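You operate a simulated robot arm through the tools that you are given. There is no shell and no other tool. Be economical: measure what you need, move in short steps, check, and stop when the job is done.

You run a simulated robot arm. Do the job below in one go: nothing can be reset, and whatever is moved stays where it is left.

## Task
Clean the sole of the warm iron with wax and felt.
Fine: the iron stands unplugged on its heel and stays there. Rub the wax stick on while the sole is warm, then buff with the felt pad till no mark shows. Put both back. Tip and drop nothing.

The check looks at the end state, three seconds after you hand in, the way a careful person would. Anything else that was tipped, shoved, dropped, spilled or broken makes it a failure.

## Robot
A 6-joint arm with a two-finger parallel gripper, fixed in place. Base frame: the origin is at the foot of the arm, x ahead of it, y to its left, z up. Readings come in m, rad, newtons and seconds.
With the tool pointing down near the work surface it reaches from about 0.24 to 0.64 m from the base axis. Its first joint turns from -1.152 to 1.152 rad. Payload 2.7 kg.
The tool frame sits at the grasp point between the pads (the TCP): z along the fingers, y along the line on which they close. The tips reach 0.023 m beyond it. Largest opening 0.094 m; finger width 0.038, thickness 0.01; the body of the gripper, 0.054 by 0.096 m, starts 0.039 m behind the TCP.
Orientation is told as [roll, pitch, yaw] about the base's x, y, z axes, in that order, counted from this pose: with the fingers straight down and closing along the base's y, the tool's x points along the base's -x, its y along +y and its z along -z.

## Interface
- The arm moves only by the tool play_rows. Its argument "rows" is a list of rows, each a list of 7 numbers: the turn, a rotation vector about the tool's x, y, z in rad, then the shift along the tool's x, y, z in m, then the closure in counts, from 0 (fully open) to 255 (shut). In form: [[wx, wy, wz, tx, ty, tz, gripper], ...]. A call has 1 to 20 rows; each row is the pose to reach, as a shift and turn from the pose commanded when the call began, along the tool's axes at that moment. Each row takes 0.2 s and may step no farther than 0.05 m and 0.15 rad from the row before; otherwise, or with a gripper value out of range, the whole call is refused. A pose out of reach is approached as far as the arm can. The call stops where the force on the tool passes 40 N (or 10 N more than at its start, if that is more) or the arm is blocked; 0.2 s more then pass. The fingers move at their own pace (about 0.045 m/s each) and stop on an object; they squeeze with about 42 N. The grip force told is the motor's: it shows also when the fingers shut on nothing. Time passes only in rows, and 0.2 s behind the last, so rows that repeat a pose let the fingers close. The reply holds the time, the measured pose of the TCP, the force on the tool along the base axes, the opening and the grip force, in the units named above and with some noise, and new pictures: "views" is both (left out), scene, wrist or none.
- Cameras (640 x 400 px; columns grow to the right, rows downward): "scene" is fixed at [0.092, -0.4499, 1.404]; the picture's right is [0.57, -0.82, 0.00], its down [-0.45, -0.31, -0.83] and it looks along [0.69, 0.47, -0.55] (base axes); focal length 214 px, centre (320, 200). "wrist" rides on the gripper at [-0.039, 0, -0.044] in the tool frame; the picture's right is [0.00, -1.00, 0.00], its down [0.97, 0.00, -0.24] and it looks along [0.24, 0.00, 0.97] (tool axes); focal length 218 px, centre (320, 200).
- probe_pixels(camera, pixels): there is no depth. For up to 12 entries [column, row, z] of the newest picture of that camera ("zoom" is the newest enlarged one), the place [x, y] in the base frame at which the ray of that pixel passes the height z, good to about 0.003 m. The clock stands still meanwhile.
- zoom(camera, box): a new picture of the part [left, top, right, bottom] of that camera's present view, enlarged. The clock stands still meanwhile.
- sign_off(): hands the job in; it is judged then, once.

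Go step by step. Measure first, check grasps and placings, and put right what went wrong. The budget is 80 turns and 150 pictures, counting those below and the enlarged ones. Unless the task says otherwise, let go and move clear before handing in, and close with one line.

The tools are called after "Request:" as name(argument=value, ...) on one line, values as JSON. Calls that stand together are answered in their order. play_rows: Moves the arm, as the interface text tells. Its arguments: {"type":"object","properties":{"rows":{"type":"array","items":{"type":"array","items":{"type":"number"}}},"views":{"type":"string","enum":["both","scene","wrist","none"]}},"required":["rows"]} The other tools are called the same way: probe_pixels (camera, pixels) gives the place at which the rays of pixels pass given heights; zoom (camera, box) takes an enlarged picture of a part of a camera's view; sign_off () hands the job in.

At the start:

```text
time: 0.0
eef_pos: [0.2462, -0.2372, 1.2704]
orientation: [0.001, -0.002, 0.0]
force: [-0.4, 0.3, 0.5]
gripper_width: 0.0942
finger_force: 0.0
```

scene: 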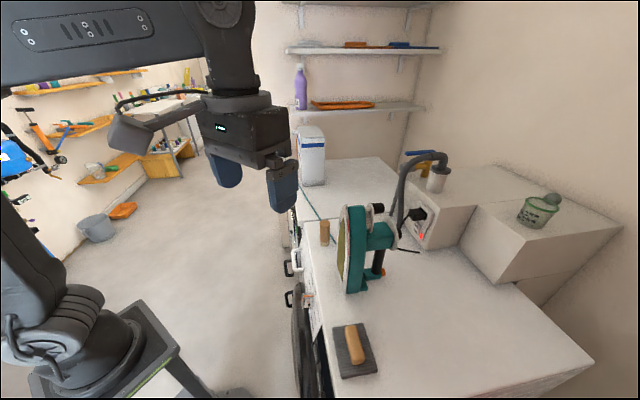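
wrist: 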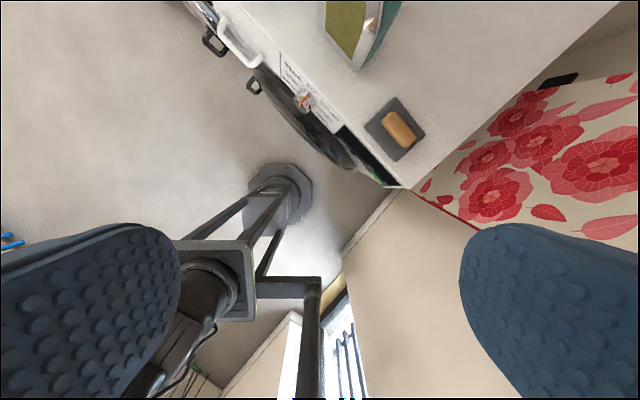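

The scene shows the iron on its heel around (360,250), with a tan stick at (325,232) that is probably the wax. The felt pad with its handle is at (355,350). I'll enlarge both areas.

Request:
zoom(camera="scene", box=[280, 180, 440, 300])

Request:
zoom(camera="scene", box=[290, 290, 430, 390])

Request:
zoom(camera="wrist", box=[280, 0, 460, 180])

Request:
probe_pixels(camera="scene", pixels=[[325, 243, 0.824], [325, 222, 0.87], [356, 292, 0.824], [345, 287, 0.824], [350, 205, 1.0], [335, 325, 0.824], [368, 322, 0.824], [378, 372, 0.824], [342, 378, 0.824], [384, 275, 0.824], [350, 328, 0.85], [359, 362, 0.85]])

```text
3.33 times, centred on (360, 240) of scene
```

zoom: 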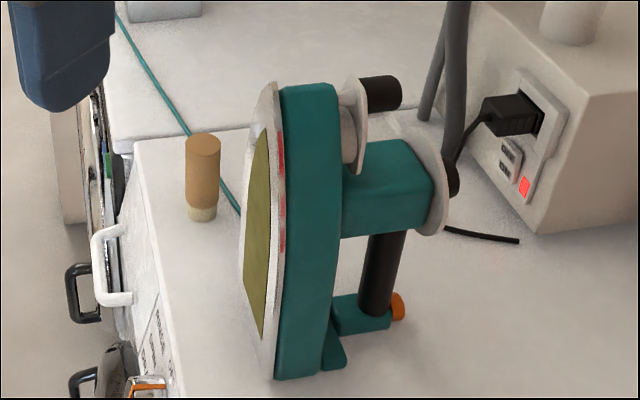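

```text
4.00 times, centred on (360, 340) of scene
```

zoom: 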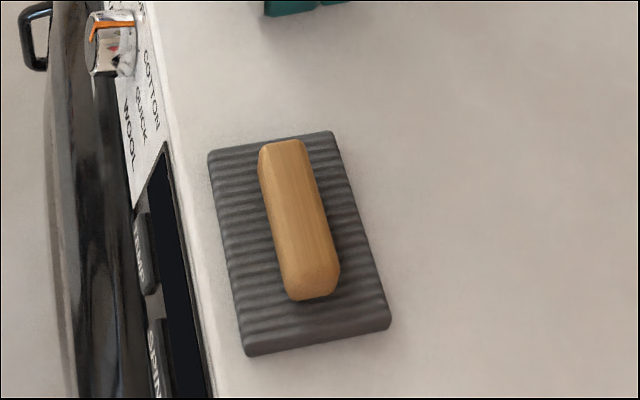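

```text
2.22 times, centred on (370, 90) of wrist
```

zoom: 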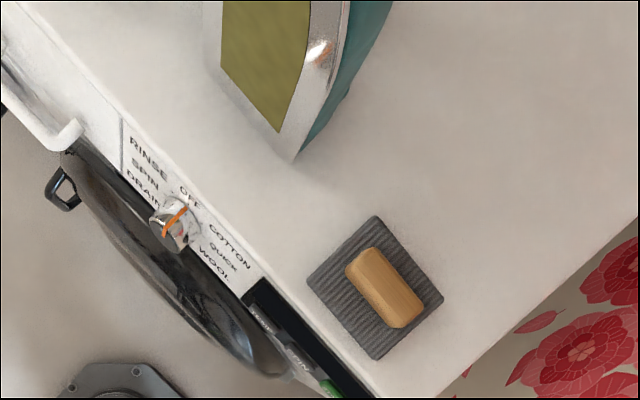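

```text
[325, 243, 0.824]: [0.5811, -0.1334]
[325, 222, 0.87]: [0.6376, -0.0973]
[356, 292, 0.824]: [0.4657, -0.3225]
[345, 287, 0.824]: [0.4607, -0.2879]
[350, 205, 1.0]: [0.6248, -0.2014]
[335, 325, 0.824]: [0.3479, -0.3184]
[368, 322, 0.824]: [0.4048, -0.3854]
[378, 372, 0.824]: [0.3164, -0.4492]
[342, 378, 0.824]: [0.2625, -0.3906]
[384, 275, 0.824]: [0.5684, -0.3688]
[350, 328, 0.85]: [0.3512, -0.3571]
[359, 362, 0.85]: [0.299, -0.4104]
```

The wrist zoom shows the sole (olive smear) facing roughly (-x,+y), with its heel edge on the bench. I'll measure that edge and the pad corners, then look again.

Request:
probe_pixels(camera="wrist", pixels=[[362, 71, 0.824], [337, 38, 0.824], [393, 97, 0.835], [425, 133, 0.835], [402, 161, 0.835], [366, 125, 0.835], [385, 112, 0.855], [392, 147, 0.855], [398, 145, 0.86], [386, 118, 0.86], [416, 137, 0.855]])

Request:
play_rows(rows=[[0, 0, 0.14, -0.02, 0.045, 0, 0], [0, 0, 0.28, -0.03, 0.085, 0, 0], [0, 0, 0.42, -0.04, 0.125, 0, 0], [0, 0, 0.56, -0.04, 0.16, 0.01, 0], [0, 0, 0.7, -0.04, 0.18, 0.03, 0], [0, 0, 0.8, -0.04, 0.19, 0.05, 0]])

```text
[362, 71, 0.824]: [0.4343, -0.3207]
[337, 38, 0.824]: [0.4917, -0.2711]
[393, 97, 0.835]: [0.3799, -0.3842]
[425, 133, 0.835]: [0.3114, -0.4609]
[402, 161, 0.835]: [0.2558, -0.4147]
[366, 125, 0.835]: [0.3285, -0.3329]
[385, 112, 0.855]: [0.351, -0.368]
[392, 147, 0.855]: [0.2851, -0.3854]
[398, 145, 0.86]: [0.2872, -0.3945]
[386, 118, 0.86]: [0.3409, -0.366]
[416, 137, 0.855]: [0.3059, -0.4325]
```

```text
time: 1.4
eef_pos: [0.2849, -0.0482, 1.2187]
orientation: [-0.001, -0.001, -0.802]
force: [-0.6, -0.1, -0.1]
gripper_width: 0.094
finger_force: 0.1
```

scene: 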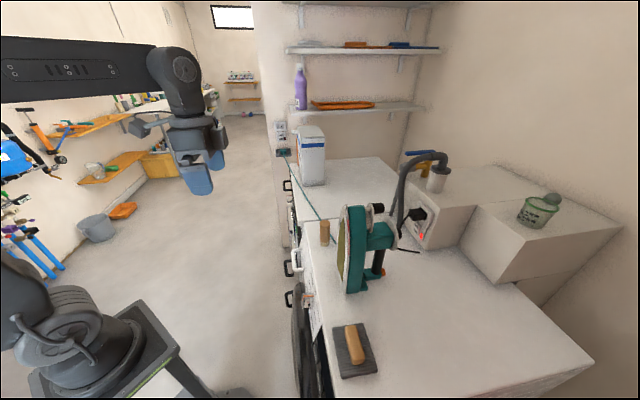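
wrist: 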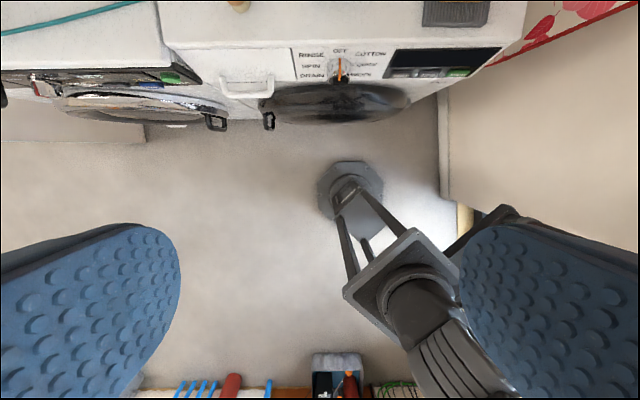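

The bench front is level in the picture, so the yaw of -0.80 is nearly square to the sole. I'll pitch up and lower the tool so the wrist camera faces the sole.

Request:
play_rows(rows=[[0, -0.14, 0, 0, 0, 0.02, 0], [0, -0.28, 0, 0, 0, 0.04, 0], [0, -0.42, 0, 0, 0, 0.06, 0], [0, -0.56, 0, 0, 0, 0.08, 0], [0, -0.7, 0, 0, 0, 0.1, 0], [0, -0.84, 0, 0, 0, 0.12, 0], [0, -0.98, 0, 0, 0, 0.14, 0], [0, -1.12, 0, 0, 0, 0.16, 0]])

```text
time: 3.2
eef_pos: [0.3531, -0.023, 1.0872]
orientation: [-0.001, -1.119, -0.801]
force: [0.2, 0.4, -0.1]
gripper_width: 0.0942
finger_force: 0.0
out of reach, approached as far as the arm can: row 6, 7, 8
```

scene: 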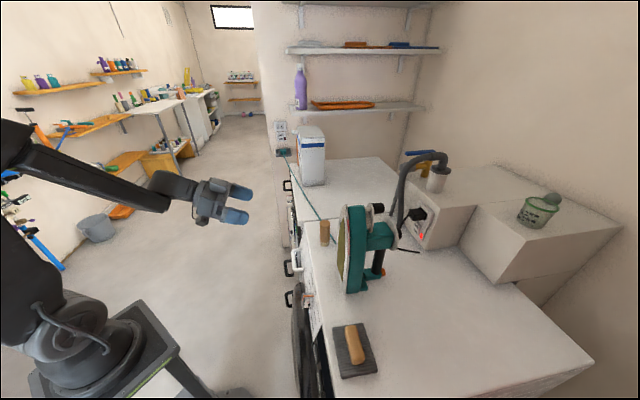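
wrist: 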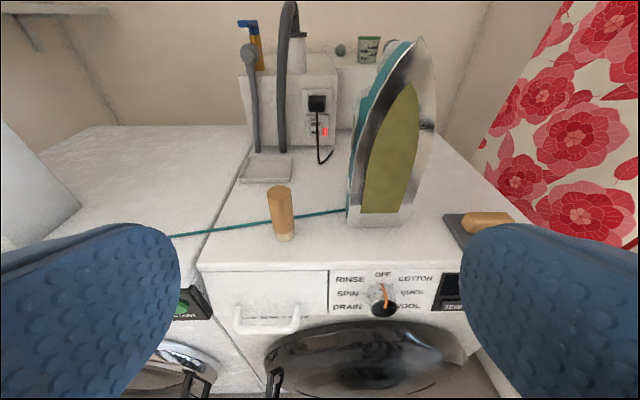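

The sole is now in clear view, with an olive film in its middle (about 365-418, 85-212). I'll enlarge that area and measure it.

Request:
zoom(camera="wrist", box=[320, 20, 460, 240])

Request:
zoom(camera="wrist", box=[230, 170, 350, 250])

Request:
probe_pixels(camera="wrist", pixels=[[348, 226, 0.824], [400, 228, 0.824], [286, 238, 0.824], [280, 190, 0.89], [278, 187, 0.88], [205, 263, 0.824], [470, 265, 0.824]])

```text
1.82 times, centred on (390, 130) of wrist
```

zoom: 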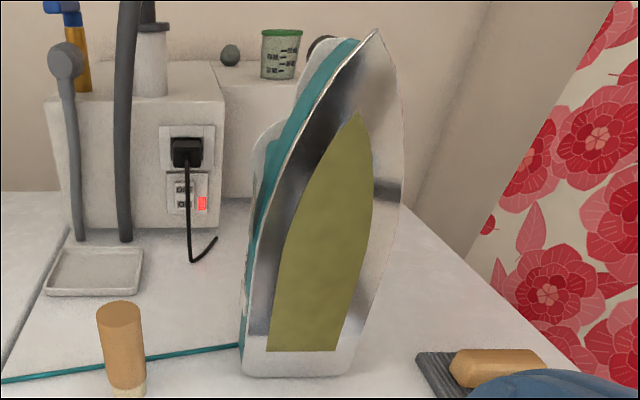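

```text
5.00 times, centred on (290, 210) of wrist
```

zoom: 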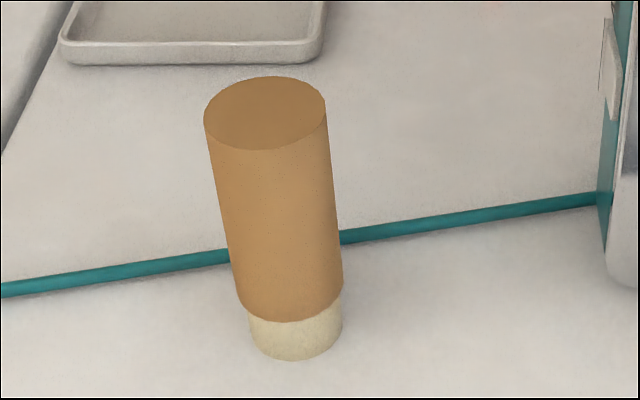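

```text
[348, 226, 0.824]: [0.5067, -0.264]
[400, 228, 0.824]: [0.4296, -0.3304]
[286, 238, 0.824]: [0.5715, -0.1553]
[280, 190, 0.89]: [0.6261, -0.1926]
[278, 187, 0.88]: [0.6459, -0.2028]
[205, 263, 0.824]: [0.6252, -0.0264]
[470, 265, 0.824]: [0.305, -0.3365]
```

I can see the stick (base centre about (284.5,236)) and the sole corners and tip (347,226), (405,227), (421,35). I'll triangulate using both cameras.

Request:
probe_pixels(camera="wrist", pixels=[[284.5, 236.4, 0.824], [279, 192.6, 0.89], [279, 192.6, 0.9], [347, 226, 0.824], [404.7, 227, 0.824], [421, 35.4, 1.02], [421, 35.4, 1.06], [421, 35.4, 1.1], [360.7, 212.3, 0.84], [398.6, 213.4, 0.84], [410.7, 81.5, 0.98], [410.7, 81.5, 1.02]])

Request:
probe_pixels(camera="scene", pixels=[[324.6, 243.6, 0.824], [325, 222.6, 0.88], [325, 222.6, 0.89], [325, 222.6, 0.9], [345.7, 205, 1.02], [345.7, 205, 1.06], [345.7, 205, 1.1], [346.6, 294, 0.824], [343, 218, 0.98], [343, 218, 1.02]])

Request:
zoom(camera="scene", box=[320, 195, 400, 300])

```text
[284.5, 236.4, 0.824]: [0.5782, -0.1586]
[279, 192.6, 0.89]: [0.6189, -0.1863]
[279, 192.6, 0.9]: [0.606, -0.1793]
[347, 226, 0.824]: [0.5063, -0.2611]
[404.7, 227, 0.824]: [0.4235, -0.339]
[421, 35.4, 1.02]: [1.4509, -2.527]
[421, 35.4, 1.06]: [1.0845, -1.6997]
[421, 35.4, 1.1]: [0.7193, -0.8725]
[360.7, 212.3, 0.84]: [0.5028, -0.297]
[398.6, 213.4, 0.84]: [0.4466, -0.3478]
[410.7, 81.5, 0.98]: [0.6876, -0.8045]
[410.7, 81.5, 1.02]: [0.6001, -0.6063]
```

```text
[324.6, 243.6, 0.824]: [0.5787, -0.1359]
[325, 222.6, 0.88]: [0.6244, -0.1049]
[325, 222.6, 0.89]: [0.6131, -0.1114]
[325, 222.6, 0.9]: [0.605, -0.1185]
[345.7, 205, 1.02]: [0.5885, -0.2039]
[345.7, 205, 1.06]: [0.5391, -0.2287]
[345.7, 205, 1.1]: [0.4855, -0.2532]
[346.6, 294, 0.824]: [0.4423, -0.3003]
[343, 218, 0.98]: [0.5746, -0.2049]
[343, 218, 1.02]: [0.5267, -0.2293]
```

```text
3.81 times, centred on (360, 248) of scene
```

zoom: 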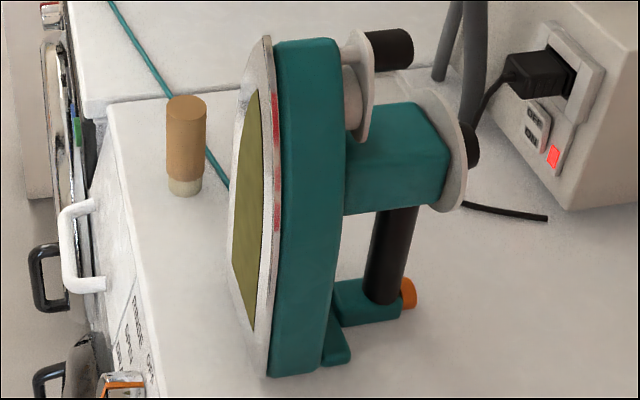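

The two cameras disagree by about 2 cm on the stick, since the wrist view is grazing and the pose was clamped. I'll straighten the tool to point down above the stick and measure from there.

Request:
play_rows(rows=[[0, 0.14, 0, -0.014, 0.004, 0.02, 0], [0, 0.28, 0, -0.028, 0.008, 0.04, 0], [0, 0.42, 0, -0.042, 0.012, 0.06, 0], [0, 0.56, 0, -0.056, 0.016, 0.08, 0], [0, 0.7, 0, -0.07, 0.02, 0.1, 0], [0, 0.84, 0, -0.084, 0.025, 0.12, 0], [0, 0.98, 0, -0.098, 0.029, 0.14, 0], [0, 1.119, 0, -0.112, 0.033, 0.162, 0]])

```text
time: 5.0
eef_pos: [0.5116, -0.1389, 1.1219]
orientation: [0.002, 0.0, -0.798]
force: [-0.3, 0.4, 0.0]
gripper_width: 0.094
finger_force: 0.1
```

scene: 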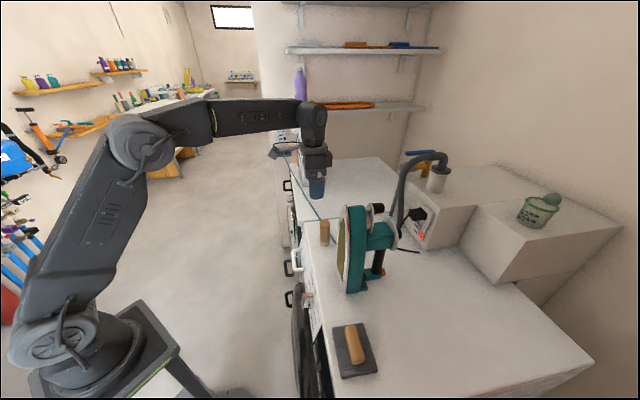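
wrist: 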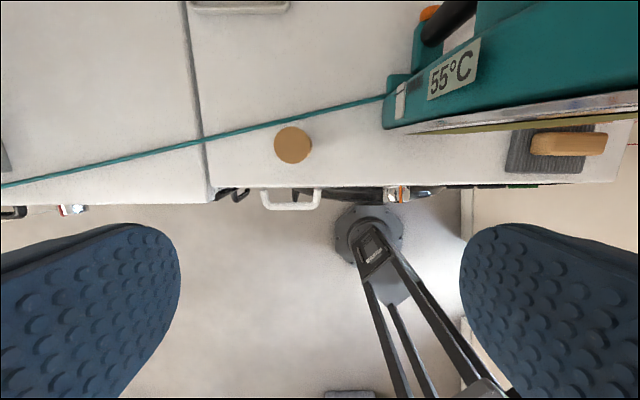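

The view straight down shows the stick top at (293,145), the sole edge-on from (384,130) to (640,108), and a "55°C" label. I'll probe these points and zoom in.

Request:
probe_pixels(camera="wrist", pixels=[[293, 145, 0.88], [293, 145, 0.89], [293, 145, 0.9], [274, 145, 0.89], [312, 145, 0.89], [384, 129, 0.824], [400, 131, 0.824], [210, 186, 0.824], [450, 187, 0.824], [506, 172, 0.824], [583, 174, 0.824], [533, 150, 0.855]])

Request:
zoom(camera="wrist", box=[370, 60, 640, 200])

Request:
zoom(camera="wrist", box=[250, 110, 410, 210])

```text
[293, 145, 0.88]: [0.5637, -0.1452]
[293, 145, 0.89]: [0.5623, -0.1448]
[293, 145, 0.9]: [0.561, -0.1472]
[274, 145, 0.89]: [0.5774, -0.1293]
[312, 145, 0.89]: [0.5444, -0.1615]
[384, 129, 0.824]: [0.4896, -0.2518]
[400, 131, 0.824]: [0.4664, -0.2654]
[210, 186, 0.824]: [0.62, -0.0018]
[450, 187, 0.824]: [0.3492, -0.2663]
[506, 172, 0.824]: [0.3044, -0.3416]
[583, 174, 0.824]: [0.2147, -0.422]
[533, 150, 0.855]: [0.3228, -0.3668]
```

```text
2.37 times, centred on (505, 130) of wrist
```

zoom: 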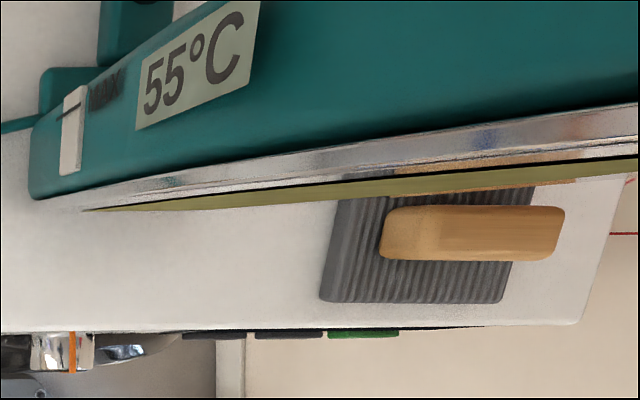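

```text
4.00 times, centred on (330, 160) of wrist
```

zoom: 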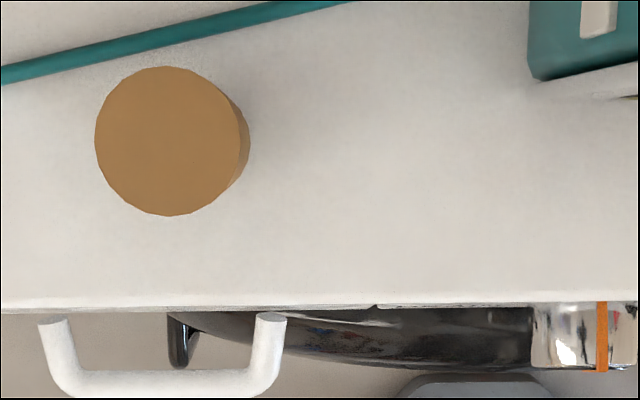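

If the bench top is at about z=0.847, all three views agree: the stick sits at (0.559,-0.147), is about 0.10 tall and its top is at about 0.945. I'll move over it, partway down, and check before grasping.

Request:
play_rows(rows=[[0, 0, 0, -0.02, 0.015, 0.03, 0], [0, 0, 0, -0.0388, 0.0284, 0.065, 0], [0, 0, 0, -0.0388, 0.0284, 0.1, 0], [0, 0, 0, -0.0388, 0.0284, 0.12, 0]])

```text
time: 6.0
eef_pos: [0.5598, -0.1492, 1.0012]
orientation: [-0.001, 0.0, -0.799]
force: [-0.6, 0.1, 0.7]
gripper_width: 0.094
finger_force: 0.1
```

scene: 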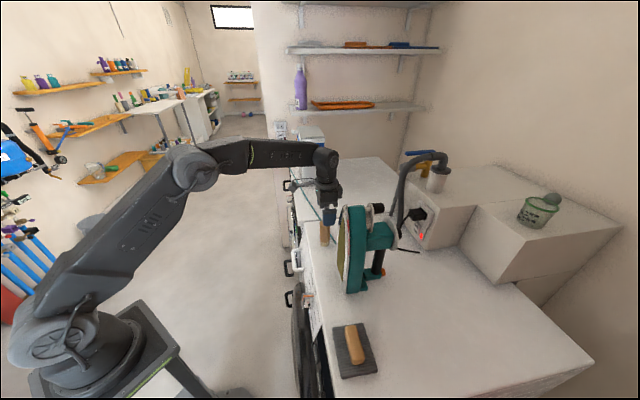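
wrist: 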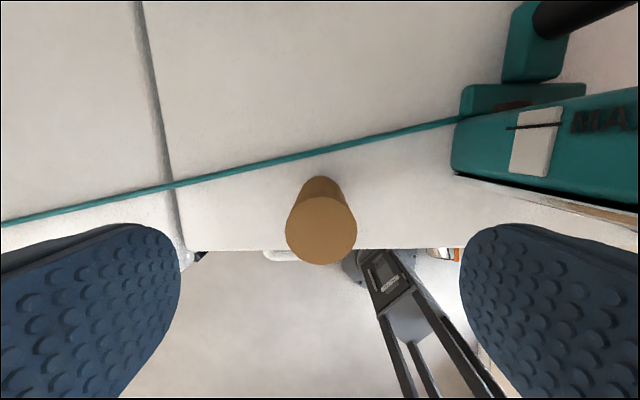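

The stick top is centred at (321,230) and about 71 px wide. I'll probe it at a few heights to pin down its height and centre.

Request:
probe_pixels(camera="wrist", pixels=[[321, 230, 0.9], [321, 230, 0.92], [321, 230, 0.94], [322, 190, 0.83], [322, 190, 0.85], [452, 172, 0.83], [452, 172, 0.85]])

Request:
zoom(camera="wrist", box=[270, 150, 370, 280])

Request:
zoom(camera="scene", box=[290, 190, 370, 300])

```text
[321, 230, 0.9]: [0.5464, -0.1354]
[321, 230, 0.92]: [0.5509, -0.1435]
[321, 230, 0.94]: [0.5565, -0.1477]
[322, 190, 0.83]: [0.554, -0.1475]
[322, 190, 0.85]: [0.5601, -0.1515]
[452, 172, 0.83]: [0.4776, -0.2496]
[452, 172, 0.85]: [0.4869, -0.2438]
```

```text
3.08 times, centred on (320, 215) of wrist
```

zoom: 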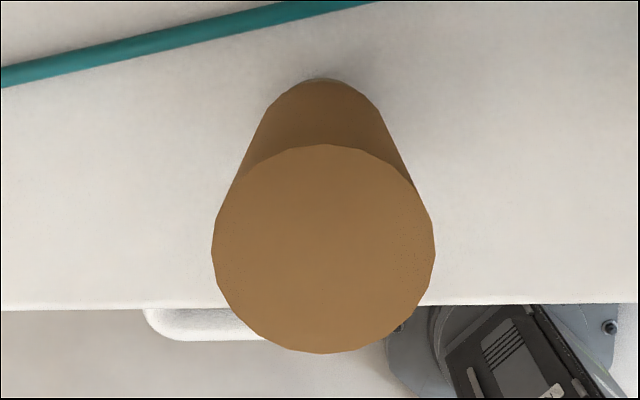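

```text
3.64 times, centred on (330, 245) of scene
```

zoom: 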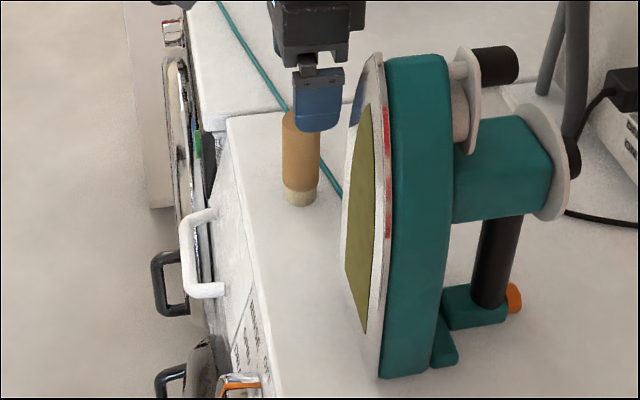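

Two wrist views agree: the stick top is at z≈0.94 and its centre is (0.556,-0.149). I'll descend so that about 28 mm of the handle is between the pads, then close.

Request:
play_rows(rows=[[0, 0, 0, 0.002, -0.001, 0.03, 0], [0, 0, 0, 0.002, -0.002, 0.06, 0], [0, 0, 0, 0.002, -0.002, 0.088, 0], [0, 0, 0, 0.002, -0.002, 0.088, 80], [0, 0, 0, 0.002, -0.002, 0.088, 140], [0, 0, 0, 0.002, -0.002, 0.088, 200], [0, 0, 0, 0.002, -0.002, 0.088, 255], [0, 0, 0, 0.002, -0.002, 0.088, 255]])

```text
time: 7.8
eef_pos: [0.5561, -0.1488, 0.9123]
orientation: [-0.002, -0.001, -0.8]
force: [-0.1, 0.4, 0.6]
gripper_width: 0.0348
finger_force: 41.7
```

scene: 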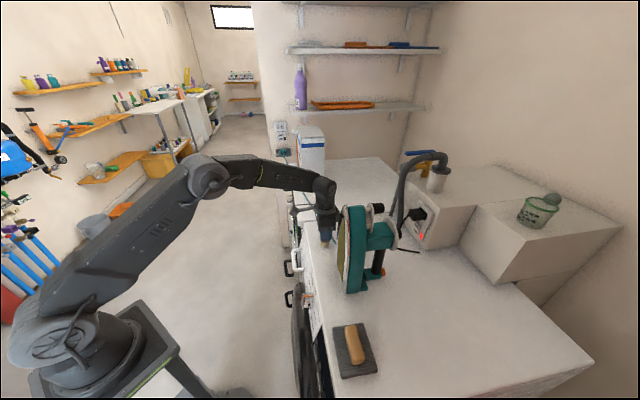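
wrist: 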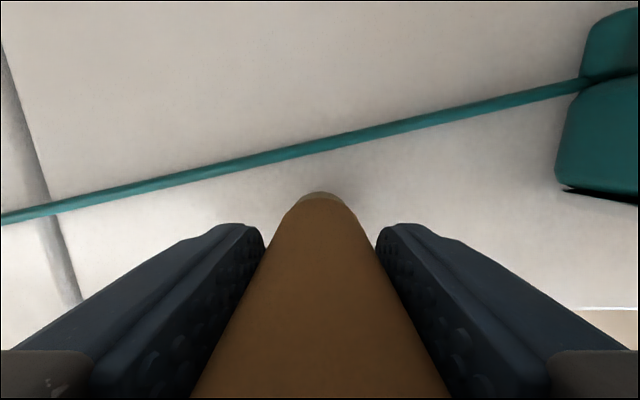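

The grip is good: width 0.0348 m at 41.7 N. The pick pose to return to is (0.5561,-0.1488,0.9123) at yaw -0.80. I'll lift straight up, back away from the iron, and tilt to look at the sole.

Request:
play_rows(rows=[[0, 0, 0, 0, 0, -0.04, 255], [0, 0, 0, 0, 0, -0.08, 255], [0, 0, 0, 0, 0, -0.12, 255], [0.003, -0.1, 0.007, 0.025, -0.015, -0.138, 255], [0.006, -0.2, 0.014, 0.05, -0.03, -0.138, 255], [0.009, -0.3, 0.021, 0.075, -0.045, -0.138, 255], [0.012, -0.4, 0.028, 0.1, -0.06, -0.138, 255], [0.015, -0.5, 0.035, 0.125, -0.075, -0.138, 255], [0.018, -0.6, 0.042, 0.15, -0.09, -0.138, 255], [0.021, -0.7, 0.05, 0.158, -0.092, -0.138, 255], [0.024, -0.8, 0.057, 0.158, -0.092, -0.138, 255]])

```text
time: 10.2
eef_pos: [0.38, -0.0971, 1.051]
orientation: [0.003, -0.803, -0.863]
force: [0.3, 0.8, -0.5]
gripper_width: 0.0347
finger_force: 42.3
```

scene: 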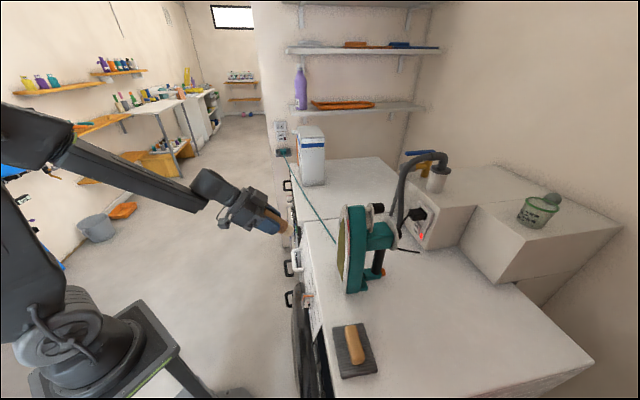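
wrist: 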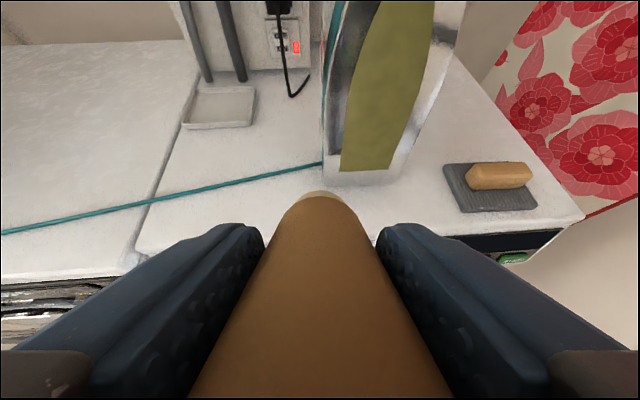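

The heel edge and film bottom are clearly visible here (about (325,184) to (395,180)). I'll zoom and probe them.

Request:
zoom(camera="wrist", box=[300, 100, 460, 200])

Request:
probe_pixels(camera="wrist", pixels=[[325, 185, 0.847], [393, 181, 0.847], [325, 185, 0.824], [393, 181, 0.824], [341, 168, 0.865], [394, 170, 0.865], [135, 265, 0.847], [585, 217, 0.847], [463, 211, 0.847], [537, 207, 0.847], [445, 170, 0.847], [515, 162, 0.847]])

```text
4.00 times, centred on (380, 150) of wrist
```

zoom: 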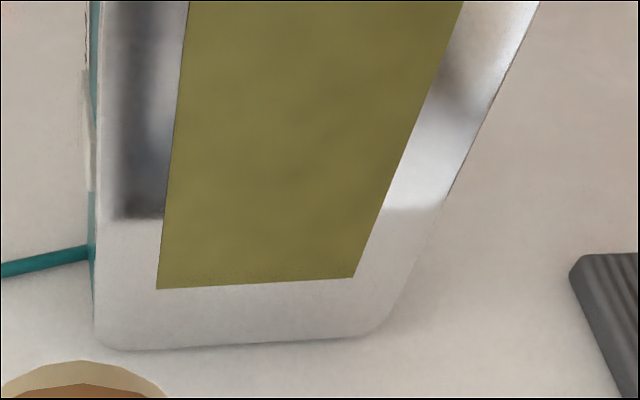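

```text
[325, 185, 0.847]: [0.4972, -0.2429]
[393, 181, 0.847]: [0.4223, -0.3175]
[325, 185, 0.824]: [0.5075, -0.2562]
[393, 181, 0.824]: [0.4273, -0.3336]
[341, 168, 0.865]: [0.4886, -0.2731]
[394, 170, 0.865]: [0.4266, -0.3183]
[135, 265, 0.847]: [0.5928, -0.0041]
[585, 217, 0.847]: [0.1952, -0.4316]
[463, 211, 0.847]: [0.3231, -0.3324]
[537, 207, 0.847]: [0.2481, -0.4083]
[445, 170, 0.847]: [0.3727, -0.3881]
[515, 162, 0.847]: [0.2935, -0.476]
```

The sole plane fits f·p≈0.517 with f=(0.688,-0.725), centred at s≈0.139. The film runs from z≈0.875 to 1.086 and is about 70 mm wide at the bottom. I'll bring the stick horizontal, square to the sole and 4 cm short of it.

Request:
play_rows(rows=[[-0.0082, -0.128, -0.0033, -0.001, -0.011, 0.018, 255], [-0.0165, -0.256, -0.0066, -0.002, -0.022, 0.036, 255], [-0.0247, -0.384, -0.01, -0.003, -0.033, 0.054, 255], [-0.033, -0.512, -0.0133, -0.004, -0.044, 0.072, 255], [-0.0412, -0.64, -0.0166, -0.005, -0.055, 0.09, 255], [-0.0494, -0.768, -0.0199, -0.0054, -0.0656, 0.1079, 255]])

```text
time: 11.6
eef_pos: [0.4095, -0.1992, 1.0151]
orientation: [-1.338, -1.535, 0.518]
force: [-0.2, -0.1, -0.4]
gripper_width: 0.0347
finger_force: 41.8
out of reach, approached as far as the arm can: row 5, 6
```

scene: 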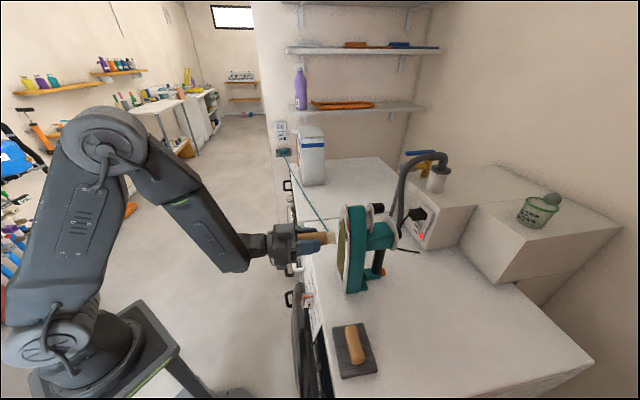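
wrist: 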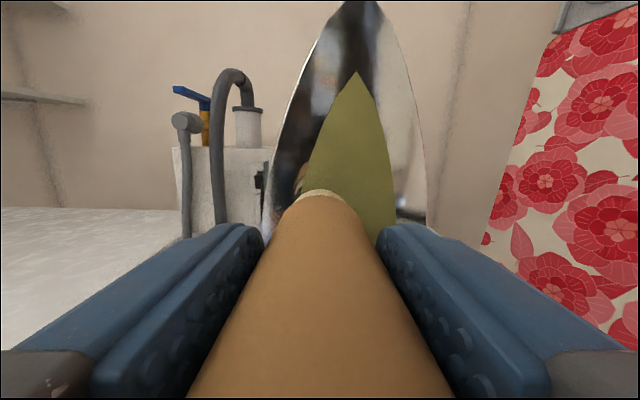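

The arm stopped at TCP d≈0.426, s≈0.160, z≈1.015 and nearly level, so horizontal is reachable up here. I'll shift to the centreline and edge towards the sole, watching the force.

Request:
play_rows(rows=[[0, 0, 0, 0, -0.01, 0.004, 255], [0, 0, 0, 0, -0.02, 0.01, 255], [0, 0, 0, 0, -0.02, 0.016, 255]])

```text
time: 12.4
eef_pos: [0.4203, -0.2192, 1.0268]
orientation: [-1.293, -1.552, 0.478]
force: [-2.0, 4.1, 0.1]
gripper_width: 0.0346
finger_force: 41.2
out of reach, approached as far as the arm can: row 1, 2, 3
```

scene: 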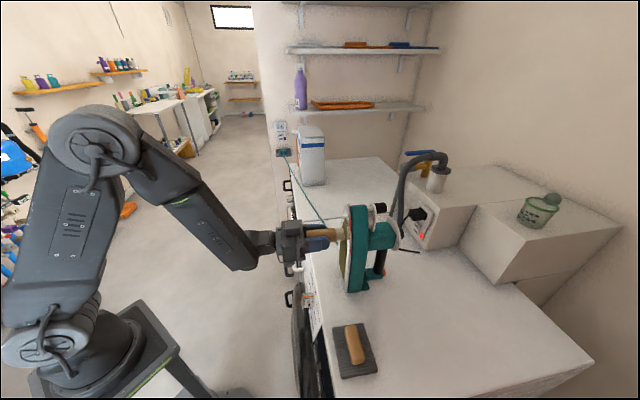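
wrist: 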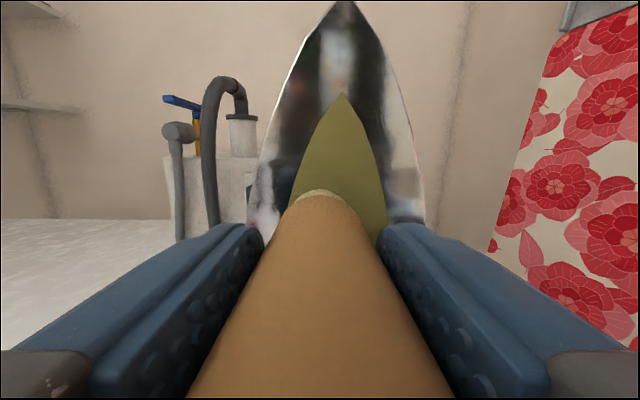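

There is light contact (about 4.5 N, straight along the sole normal) at TCP d≈0.448, z≈1.027. I'll make a short vertical rub across the film, back off and look for its effect.

Request:
play_rows(rows=[[0, 0, 0, -0.01, -0.004, 0, 255], [0, 0, 0, -0.02, -0.008, 0, 255], [0, 0, 0, -0.035, -0.013, -0.001, 255], [0, 0, 0, -0.02, -0.013, 0, 255], [0, 0, 0, -0.005, -0.013, 0, 255], [0, 0, 0, -0.005, -0.013, 0, 255]])

Request:
play_rows(rows=[[0, 0, 0, -0.005, 0, -0.015, 255], [0, 0, 0, -0.01, 0.01, -0.03, 255]])

```text
time: 13.8
eef_pos: [0.4193, -0.2218, 1.0402]
orientation: [-1.194, -1.559, 0.383]
force: [-2.6, 0.8, -1.5]
gripper_width: 0.0345
finger_force: 41.7
out of reach, approached as far as the arm can: row 5, 6
```

scene: 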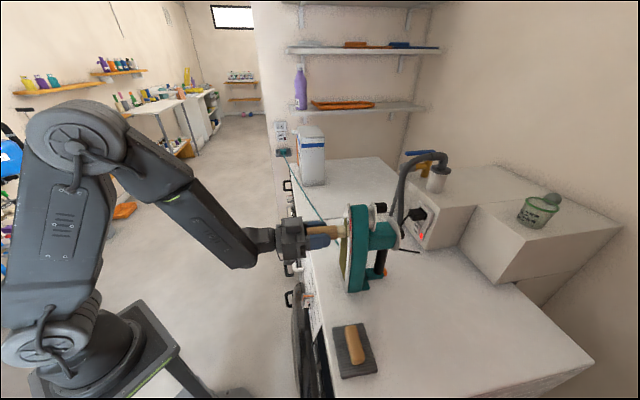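
wrist: 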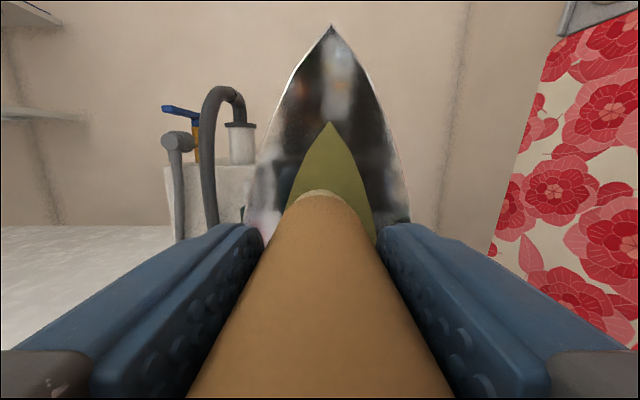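

```text
time: 14.4
eef_pos: [0.4066, -0.1945, 1.0503]
orientation: [0.63, -1.569, -1.438]
force: [0.0, -1.4, -1.4]
gripper_width: 0.0346
finger_force: 42.0
```

scene: 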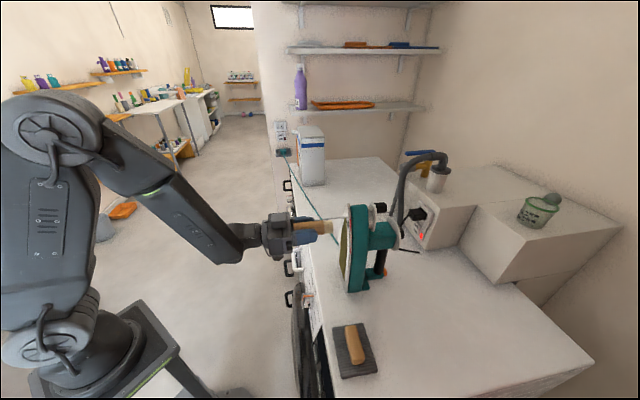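
wrist: 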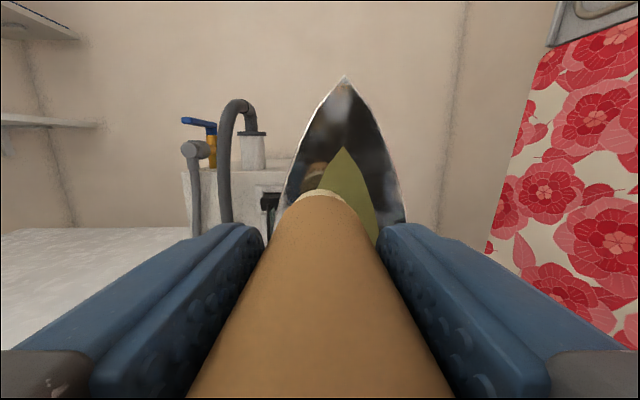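

I've backed off. I'll zoom both cameras to see whether the rub left a trace and whether the iron stayed put.

Request:
zoom(camera="wrist", box=[270, 70, 430, 250])

Request:
zoom(camera="scene", box=[300, 195, 400, 300])

```text
2.22 times, centred on (350, 160) of wrist
```

zoom: 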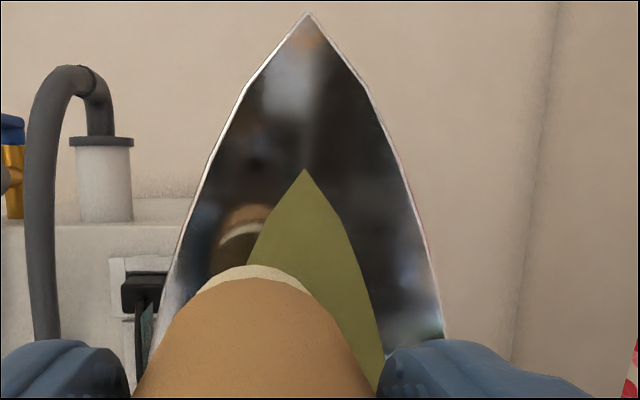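

```text
3.81 times, centred on (350, 248) of scene
```

zoom: 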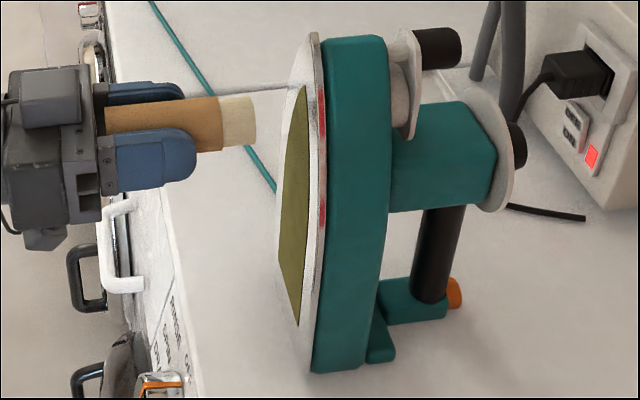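

The zooms show the iron moved about 2 px (roughly 5-7 mm backwards), so it slides at about 4 N and I must press more lightly. No wax trace is clear yet. I'll tilt to about 38° below level, which also reaches the lower sole, and stop short of it.

Request:
play_rows(rows=[[0, 0.134, 0, 0.01, -0.0045, 0.002, 255], [0, 0.268, 0, 0.02, -0.009, 0.006, 255], [0, 0.402, 0, 0.03, -0.0135, 0.01, 255], [0, 0.536, 0, 0.04, -0.018, 0.015, 255], [0, 0.67, 0, 0.05, -0.022, 0.019, 255]])

Request:
zoom(camera="wrist", box=[240, 0, 460, 220])

```text
time: 15.6
eef_pos: [0.4036, -0.2241, 1.0023]
orientation: [0.002, -0.898, -0.807]
force: [-0.4, -0.6, -0.2]
gripper_width: 0.0345
finger_force: 42.1
```

scene: 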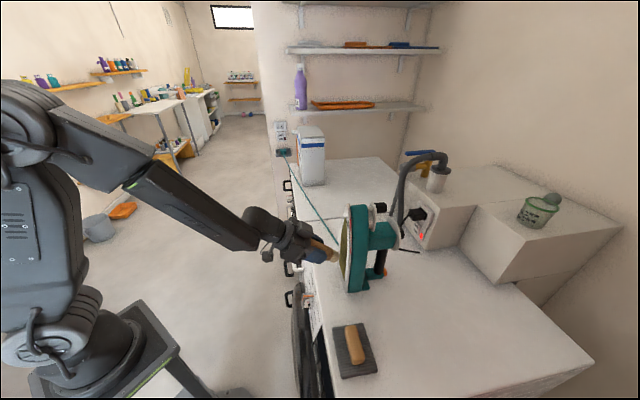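
wrist: 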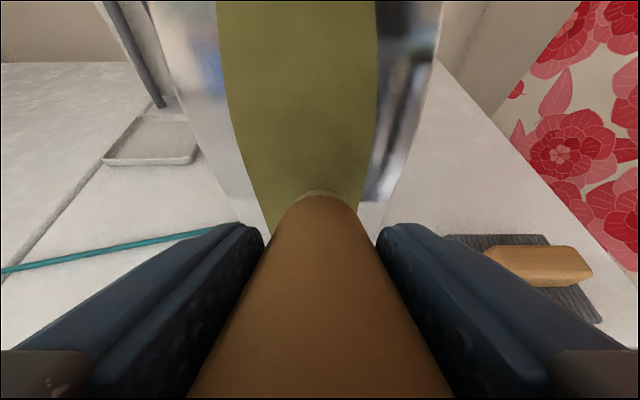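

```text
1.82 times, centred on (350, 110) of wrist
```

zoom: 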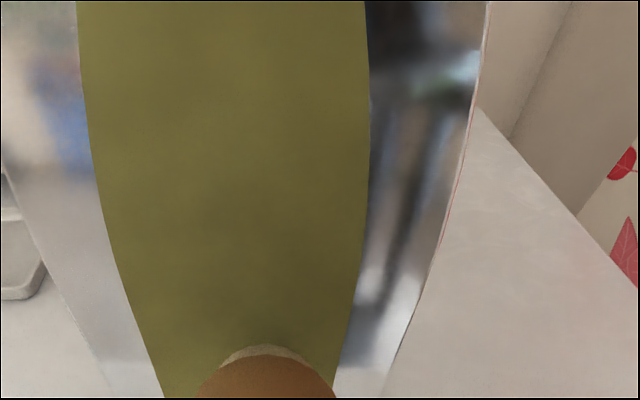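

The view is now square to the sole, and the film centre is about 8 mm to my left (s≈0.146). I'll shift there and creep forward, checking the force.

Request:
play_rows(rows=[[0, 0, 0, -0.005, 0.008, 0.0063, 255], [0, 0, 0, -0.01, 0.008, 0.0125, 255], [0, 0, 0, -0.01, 0.008, 0.0125, 255]], views="none")

Request:
play_rows(rows=[[0, 0, 0, -0.0006, 0, 0.0008, 255], [0, 0, 0, -0.0012, 0, 0.0016, 255], [0, 0, 0, -0.0012, 0, 0.0016, 255]], views="none")

Request:
play_rows(rows=[[0, 0, 0, -0.0006, 0, 0.0008, 255], [0, 0, 0, -0.0006, 0, 0.0008, 255]], views="none")

```text
time: 16.4
eef_pos: [0.4203, -0.2284, 1.0]
orientation: [0.003, -0.898, -0.809]
force: [-2.2, 3.2, -0.7]
gripper_width: 0.0349
finger_force: 42.1
```

```text
time: 17.2
eef_pos: [0.4206, -0.2308, 1.0008]
orientation: [0.002, -0.9, -0.809]
force: [-3.0, 2.7, -0.2]
gripper_width: 0.0347
finger_force: 42.0
```

```text
time: 17.8
eef_pos: [0.422, -0.2324, 1.0011]
orientation: [0.002, -0.901, -0.811]
force: [-2.5, 1.8, 0.3]
gripper_width: 0.0346
finger_force: 41.8
```

Contact came slightly early and holds at about 3 N, so I'll push no further forward. I'll stroke along the sole at this depth and check the force at each end.

Request:
play_rows(rows=[[0, 0, 0, -0.0117, 0, -0.0094, 255], [0, 0, 0, -0.0235, 0, -0.0187, 255], [0, 0, 0, -0.0352, 0, -0.028, 255], [0, 0, 0, -0.0469, 0, -0.0374, 255]], views="none")

Request:
play_rows(rows=[[0, 0, 0, 0.0156, 0, 0.0125, 255], [0, 0, 0, 0.0312, 0, 0.025, 255], [0, 0, 0, 0.0469, 0, 0.0374, 255], [0, 0, 0, 0.0625, 0, 0.05, 255], [0, 0, 0, 0.078, 0, 0.0623, 255]], views="both")

```text
time: 18.8
eef_pos: [0.4221, -0.2308, 1.0608]
orientation: [0.001, -0.9, -0.81]
force: [0.2, 0.7, -1.2]
gripper_width: 0.0347
finger_force: 41.8
```

```text
time: 20.0
eef_pos: [0.4235, -0.2331, 0.9608]
orientation: [0.001, -0.899, -0.811]
force: [-2.7, 2.3, 1.2]
gripper_width: 0.0345
finger_force: 42.2
```

scene: 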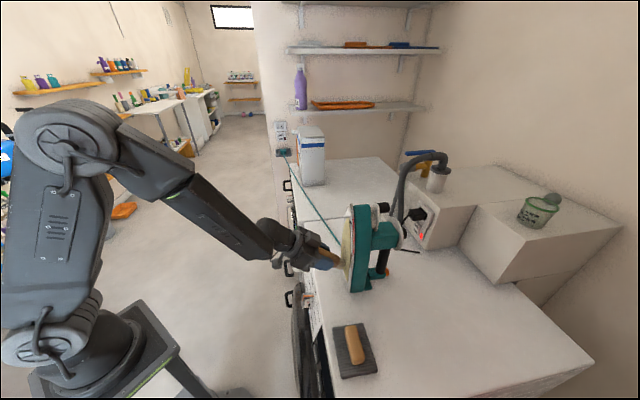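
wrist: 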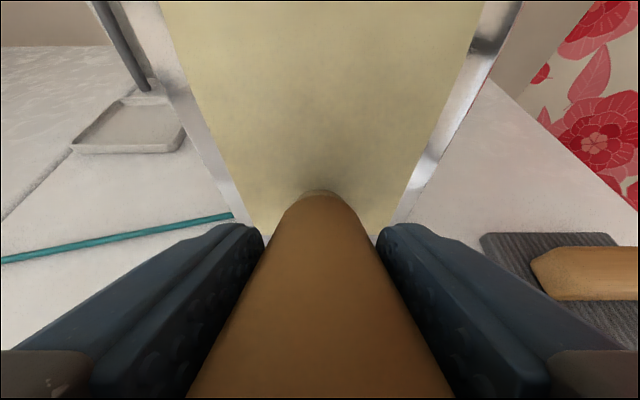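

The whole film has turned pale, so the wax has taken. I'll back off and check both the sole and the iron's position.

Request:
play_rows(rows=[[0, 0, 0, 0.012, 0, -0.016, 255], [0, 0, 0, 0.025, 0, -0.035, 255], [0, 0, 0, 0.03, 0, -0.08, 255]])

Request:
zoom(camera="scene", box=[300, 195, 400, 300])

Request:
zoom(camera="wrist", box=[240, 0, 460, 220])

```text
time: 20.8
eef_pos: [0.3658, -0.1723, 0.9871]
orientation: [0.001, -0.899, -0.811]
force: [-0.4, 0.4, -0.9]
gripper_width: 0.0347
finger_force: 42.3
```

scene: 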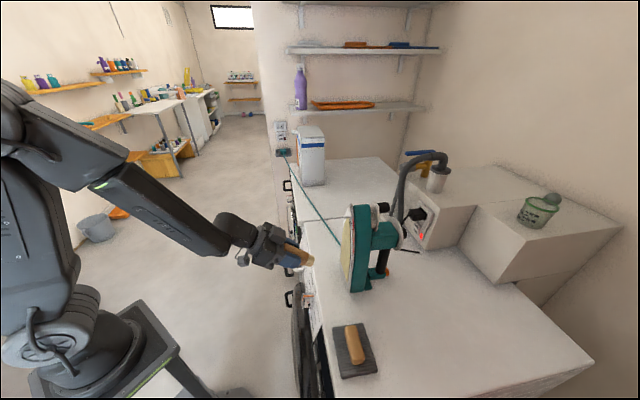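
wrist: 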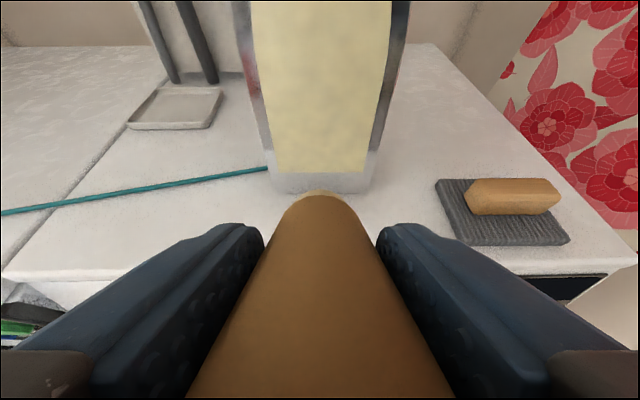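

```text
3.81 times, centred on (350, 248) of scene
```

zoom: 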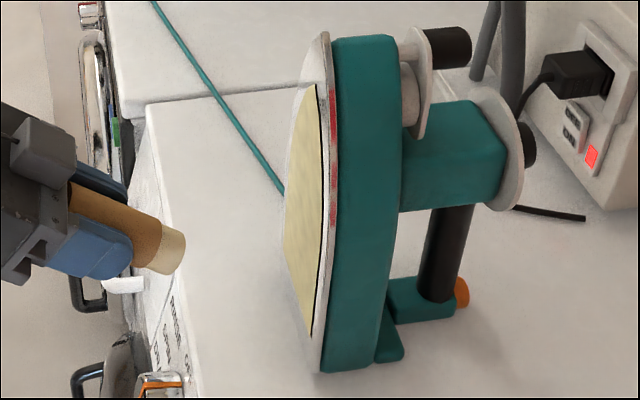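

```text
1.82 times, centred on (350, 110) of wrist
```

zoom: 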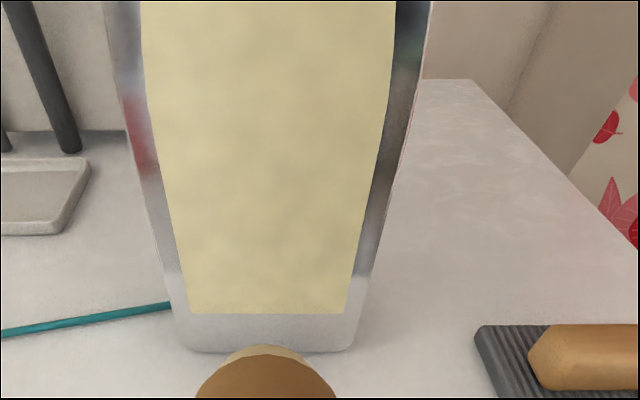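

The sole is evenly pale with wax, and the stick is intact. I'll carry the stick back upright, above where it stood.

Request:
play_rows(rows=[[0, 0.128, 0, -0.0172, 0.022, 0.0071, 255], [0, 0.257, 0, -0.0344, 0.044, 0.0142, 255], [0, 0.385, 0, -0.0516, 0.066, 0.0213, 255], [0, 0.514, 0, -0.0687, 0.0881, 0.0285, 255], [0, 0.642, 0, -0.0859, 0.1101, 0.0356, 255], [0, 0.771, 0, -0.1031, 0.1321, 0.0427, 255], [0, 0.9, 0, -0.1203, 0.1541, 0.0498, 255], [0, 0.9, 0, -0.1203, 0.1541, 0.0498, 255]])

Request:
zoom(camera="wrist", box=[400, 0, 640, 200])

```text
time: 22.6
eef_pos: [0.5568, -0.1486, 1.0495]
orientation: [0.002, 0.002, -0.807]
force: [0.1, 0.1, -0.1]
gripper_width: 0.0347
finger_force: 41.6
```

scene: 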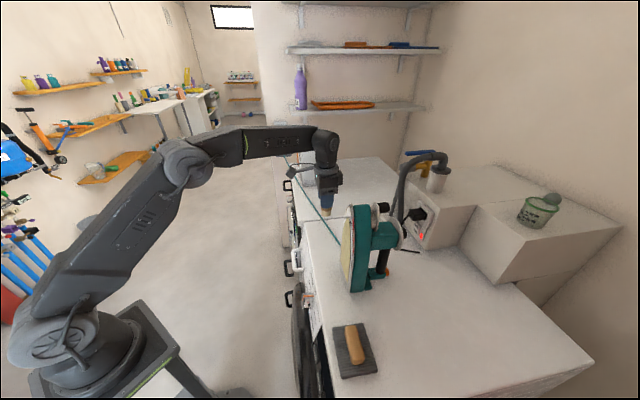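
wrist: 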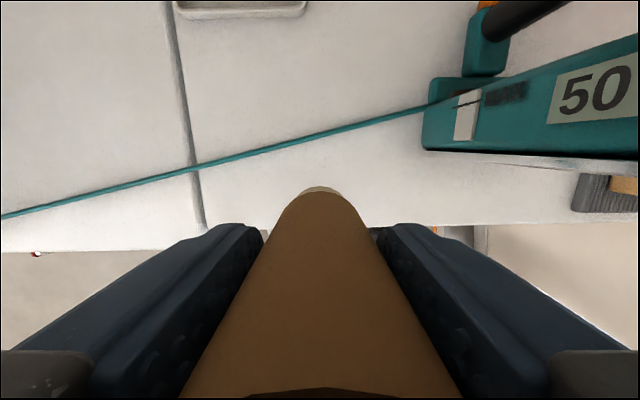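

```text
2.00 times, centred on (520, 100) of wrist
```

zoom: 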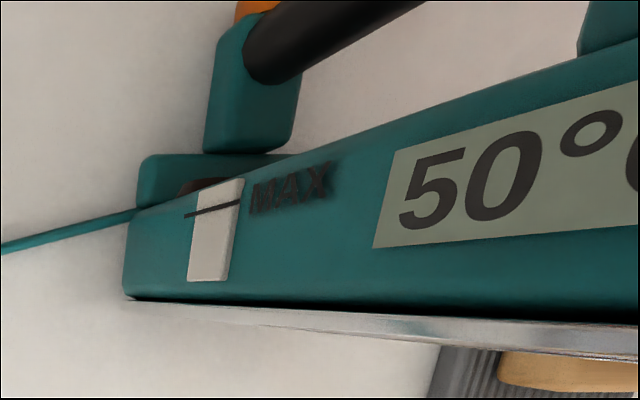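

The stick hangs straight above its old spot, and the display reads 50°C. I'll descend nearly to the old pick height, then step down in small steps until I feel the bench.

Request:
play_rows(rows=[[0, 0, 0, 0, 0, 0.04, 255], [0, 0, 0, 0, 0, 0.08, 255], [0, 0, 0, 0, 0, 0.115, 255], [0, 0, 0, 0, 0, 0.125, 255], [0, 0, 0, 0, 0, 0.125, 255]], views="wrist")

Request:
play_rows(rows=[[0, 0, 0, 0, 0, 0.003, 255], [0, 0, 0, 0, 0, 0.006, 255], [0, 0, 0, 0, 0, 0.006, 255]], views="none")

Request:
play_rows(rows=[[0, 0, 0, 0, 0, 0.002, 255], [0, 0, 0, 0, 0, 0.004, 255], [0, 0, 0, 0, 0, 0.004, 255]], views="none")

```text
time: 23.8
eef_pos: [0.556, -0.1497, 0.9258]
orientation: [0.001, -0.001, -0.809]
force: [0.4, 0.0, -0.7]
gripper_width: 0.0349
finger_force: 42.1
```

wrist: 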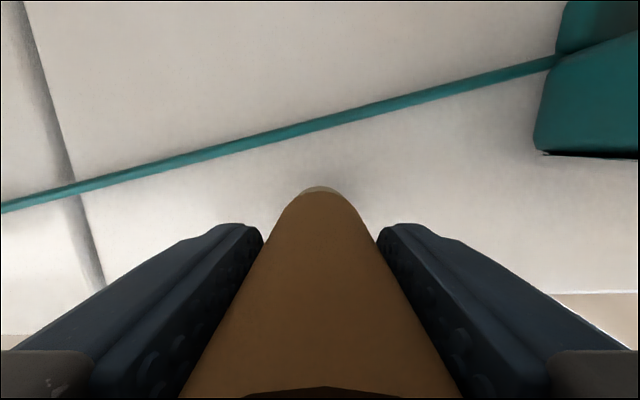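

```text
time: 24.6
eef_pos: [0.5576, -0.1493, 0.9189]
orientation: [0.003, 0.001, -0.808]
force: [-0.3, 0.2, -1.4]
gripper_width: 0.035
finger_force: 41.9
```

```text
time: 25.4
eef_pos: [0.5571, -0.1494, 0.9146]
orientation: [-0.002, 0.001, -0.808]
force: [-0.2, 0.0, -1.0]
gripper_width: 0.0347
finger_force: 42.1
```

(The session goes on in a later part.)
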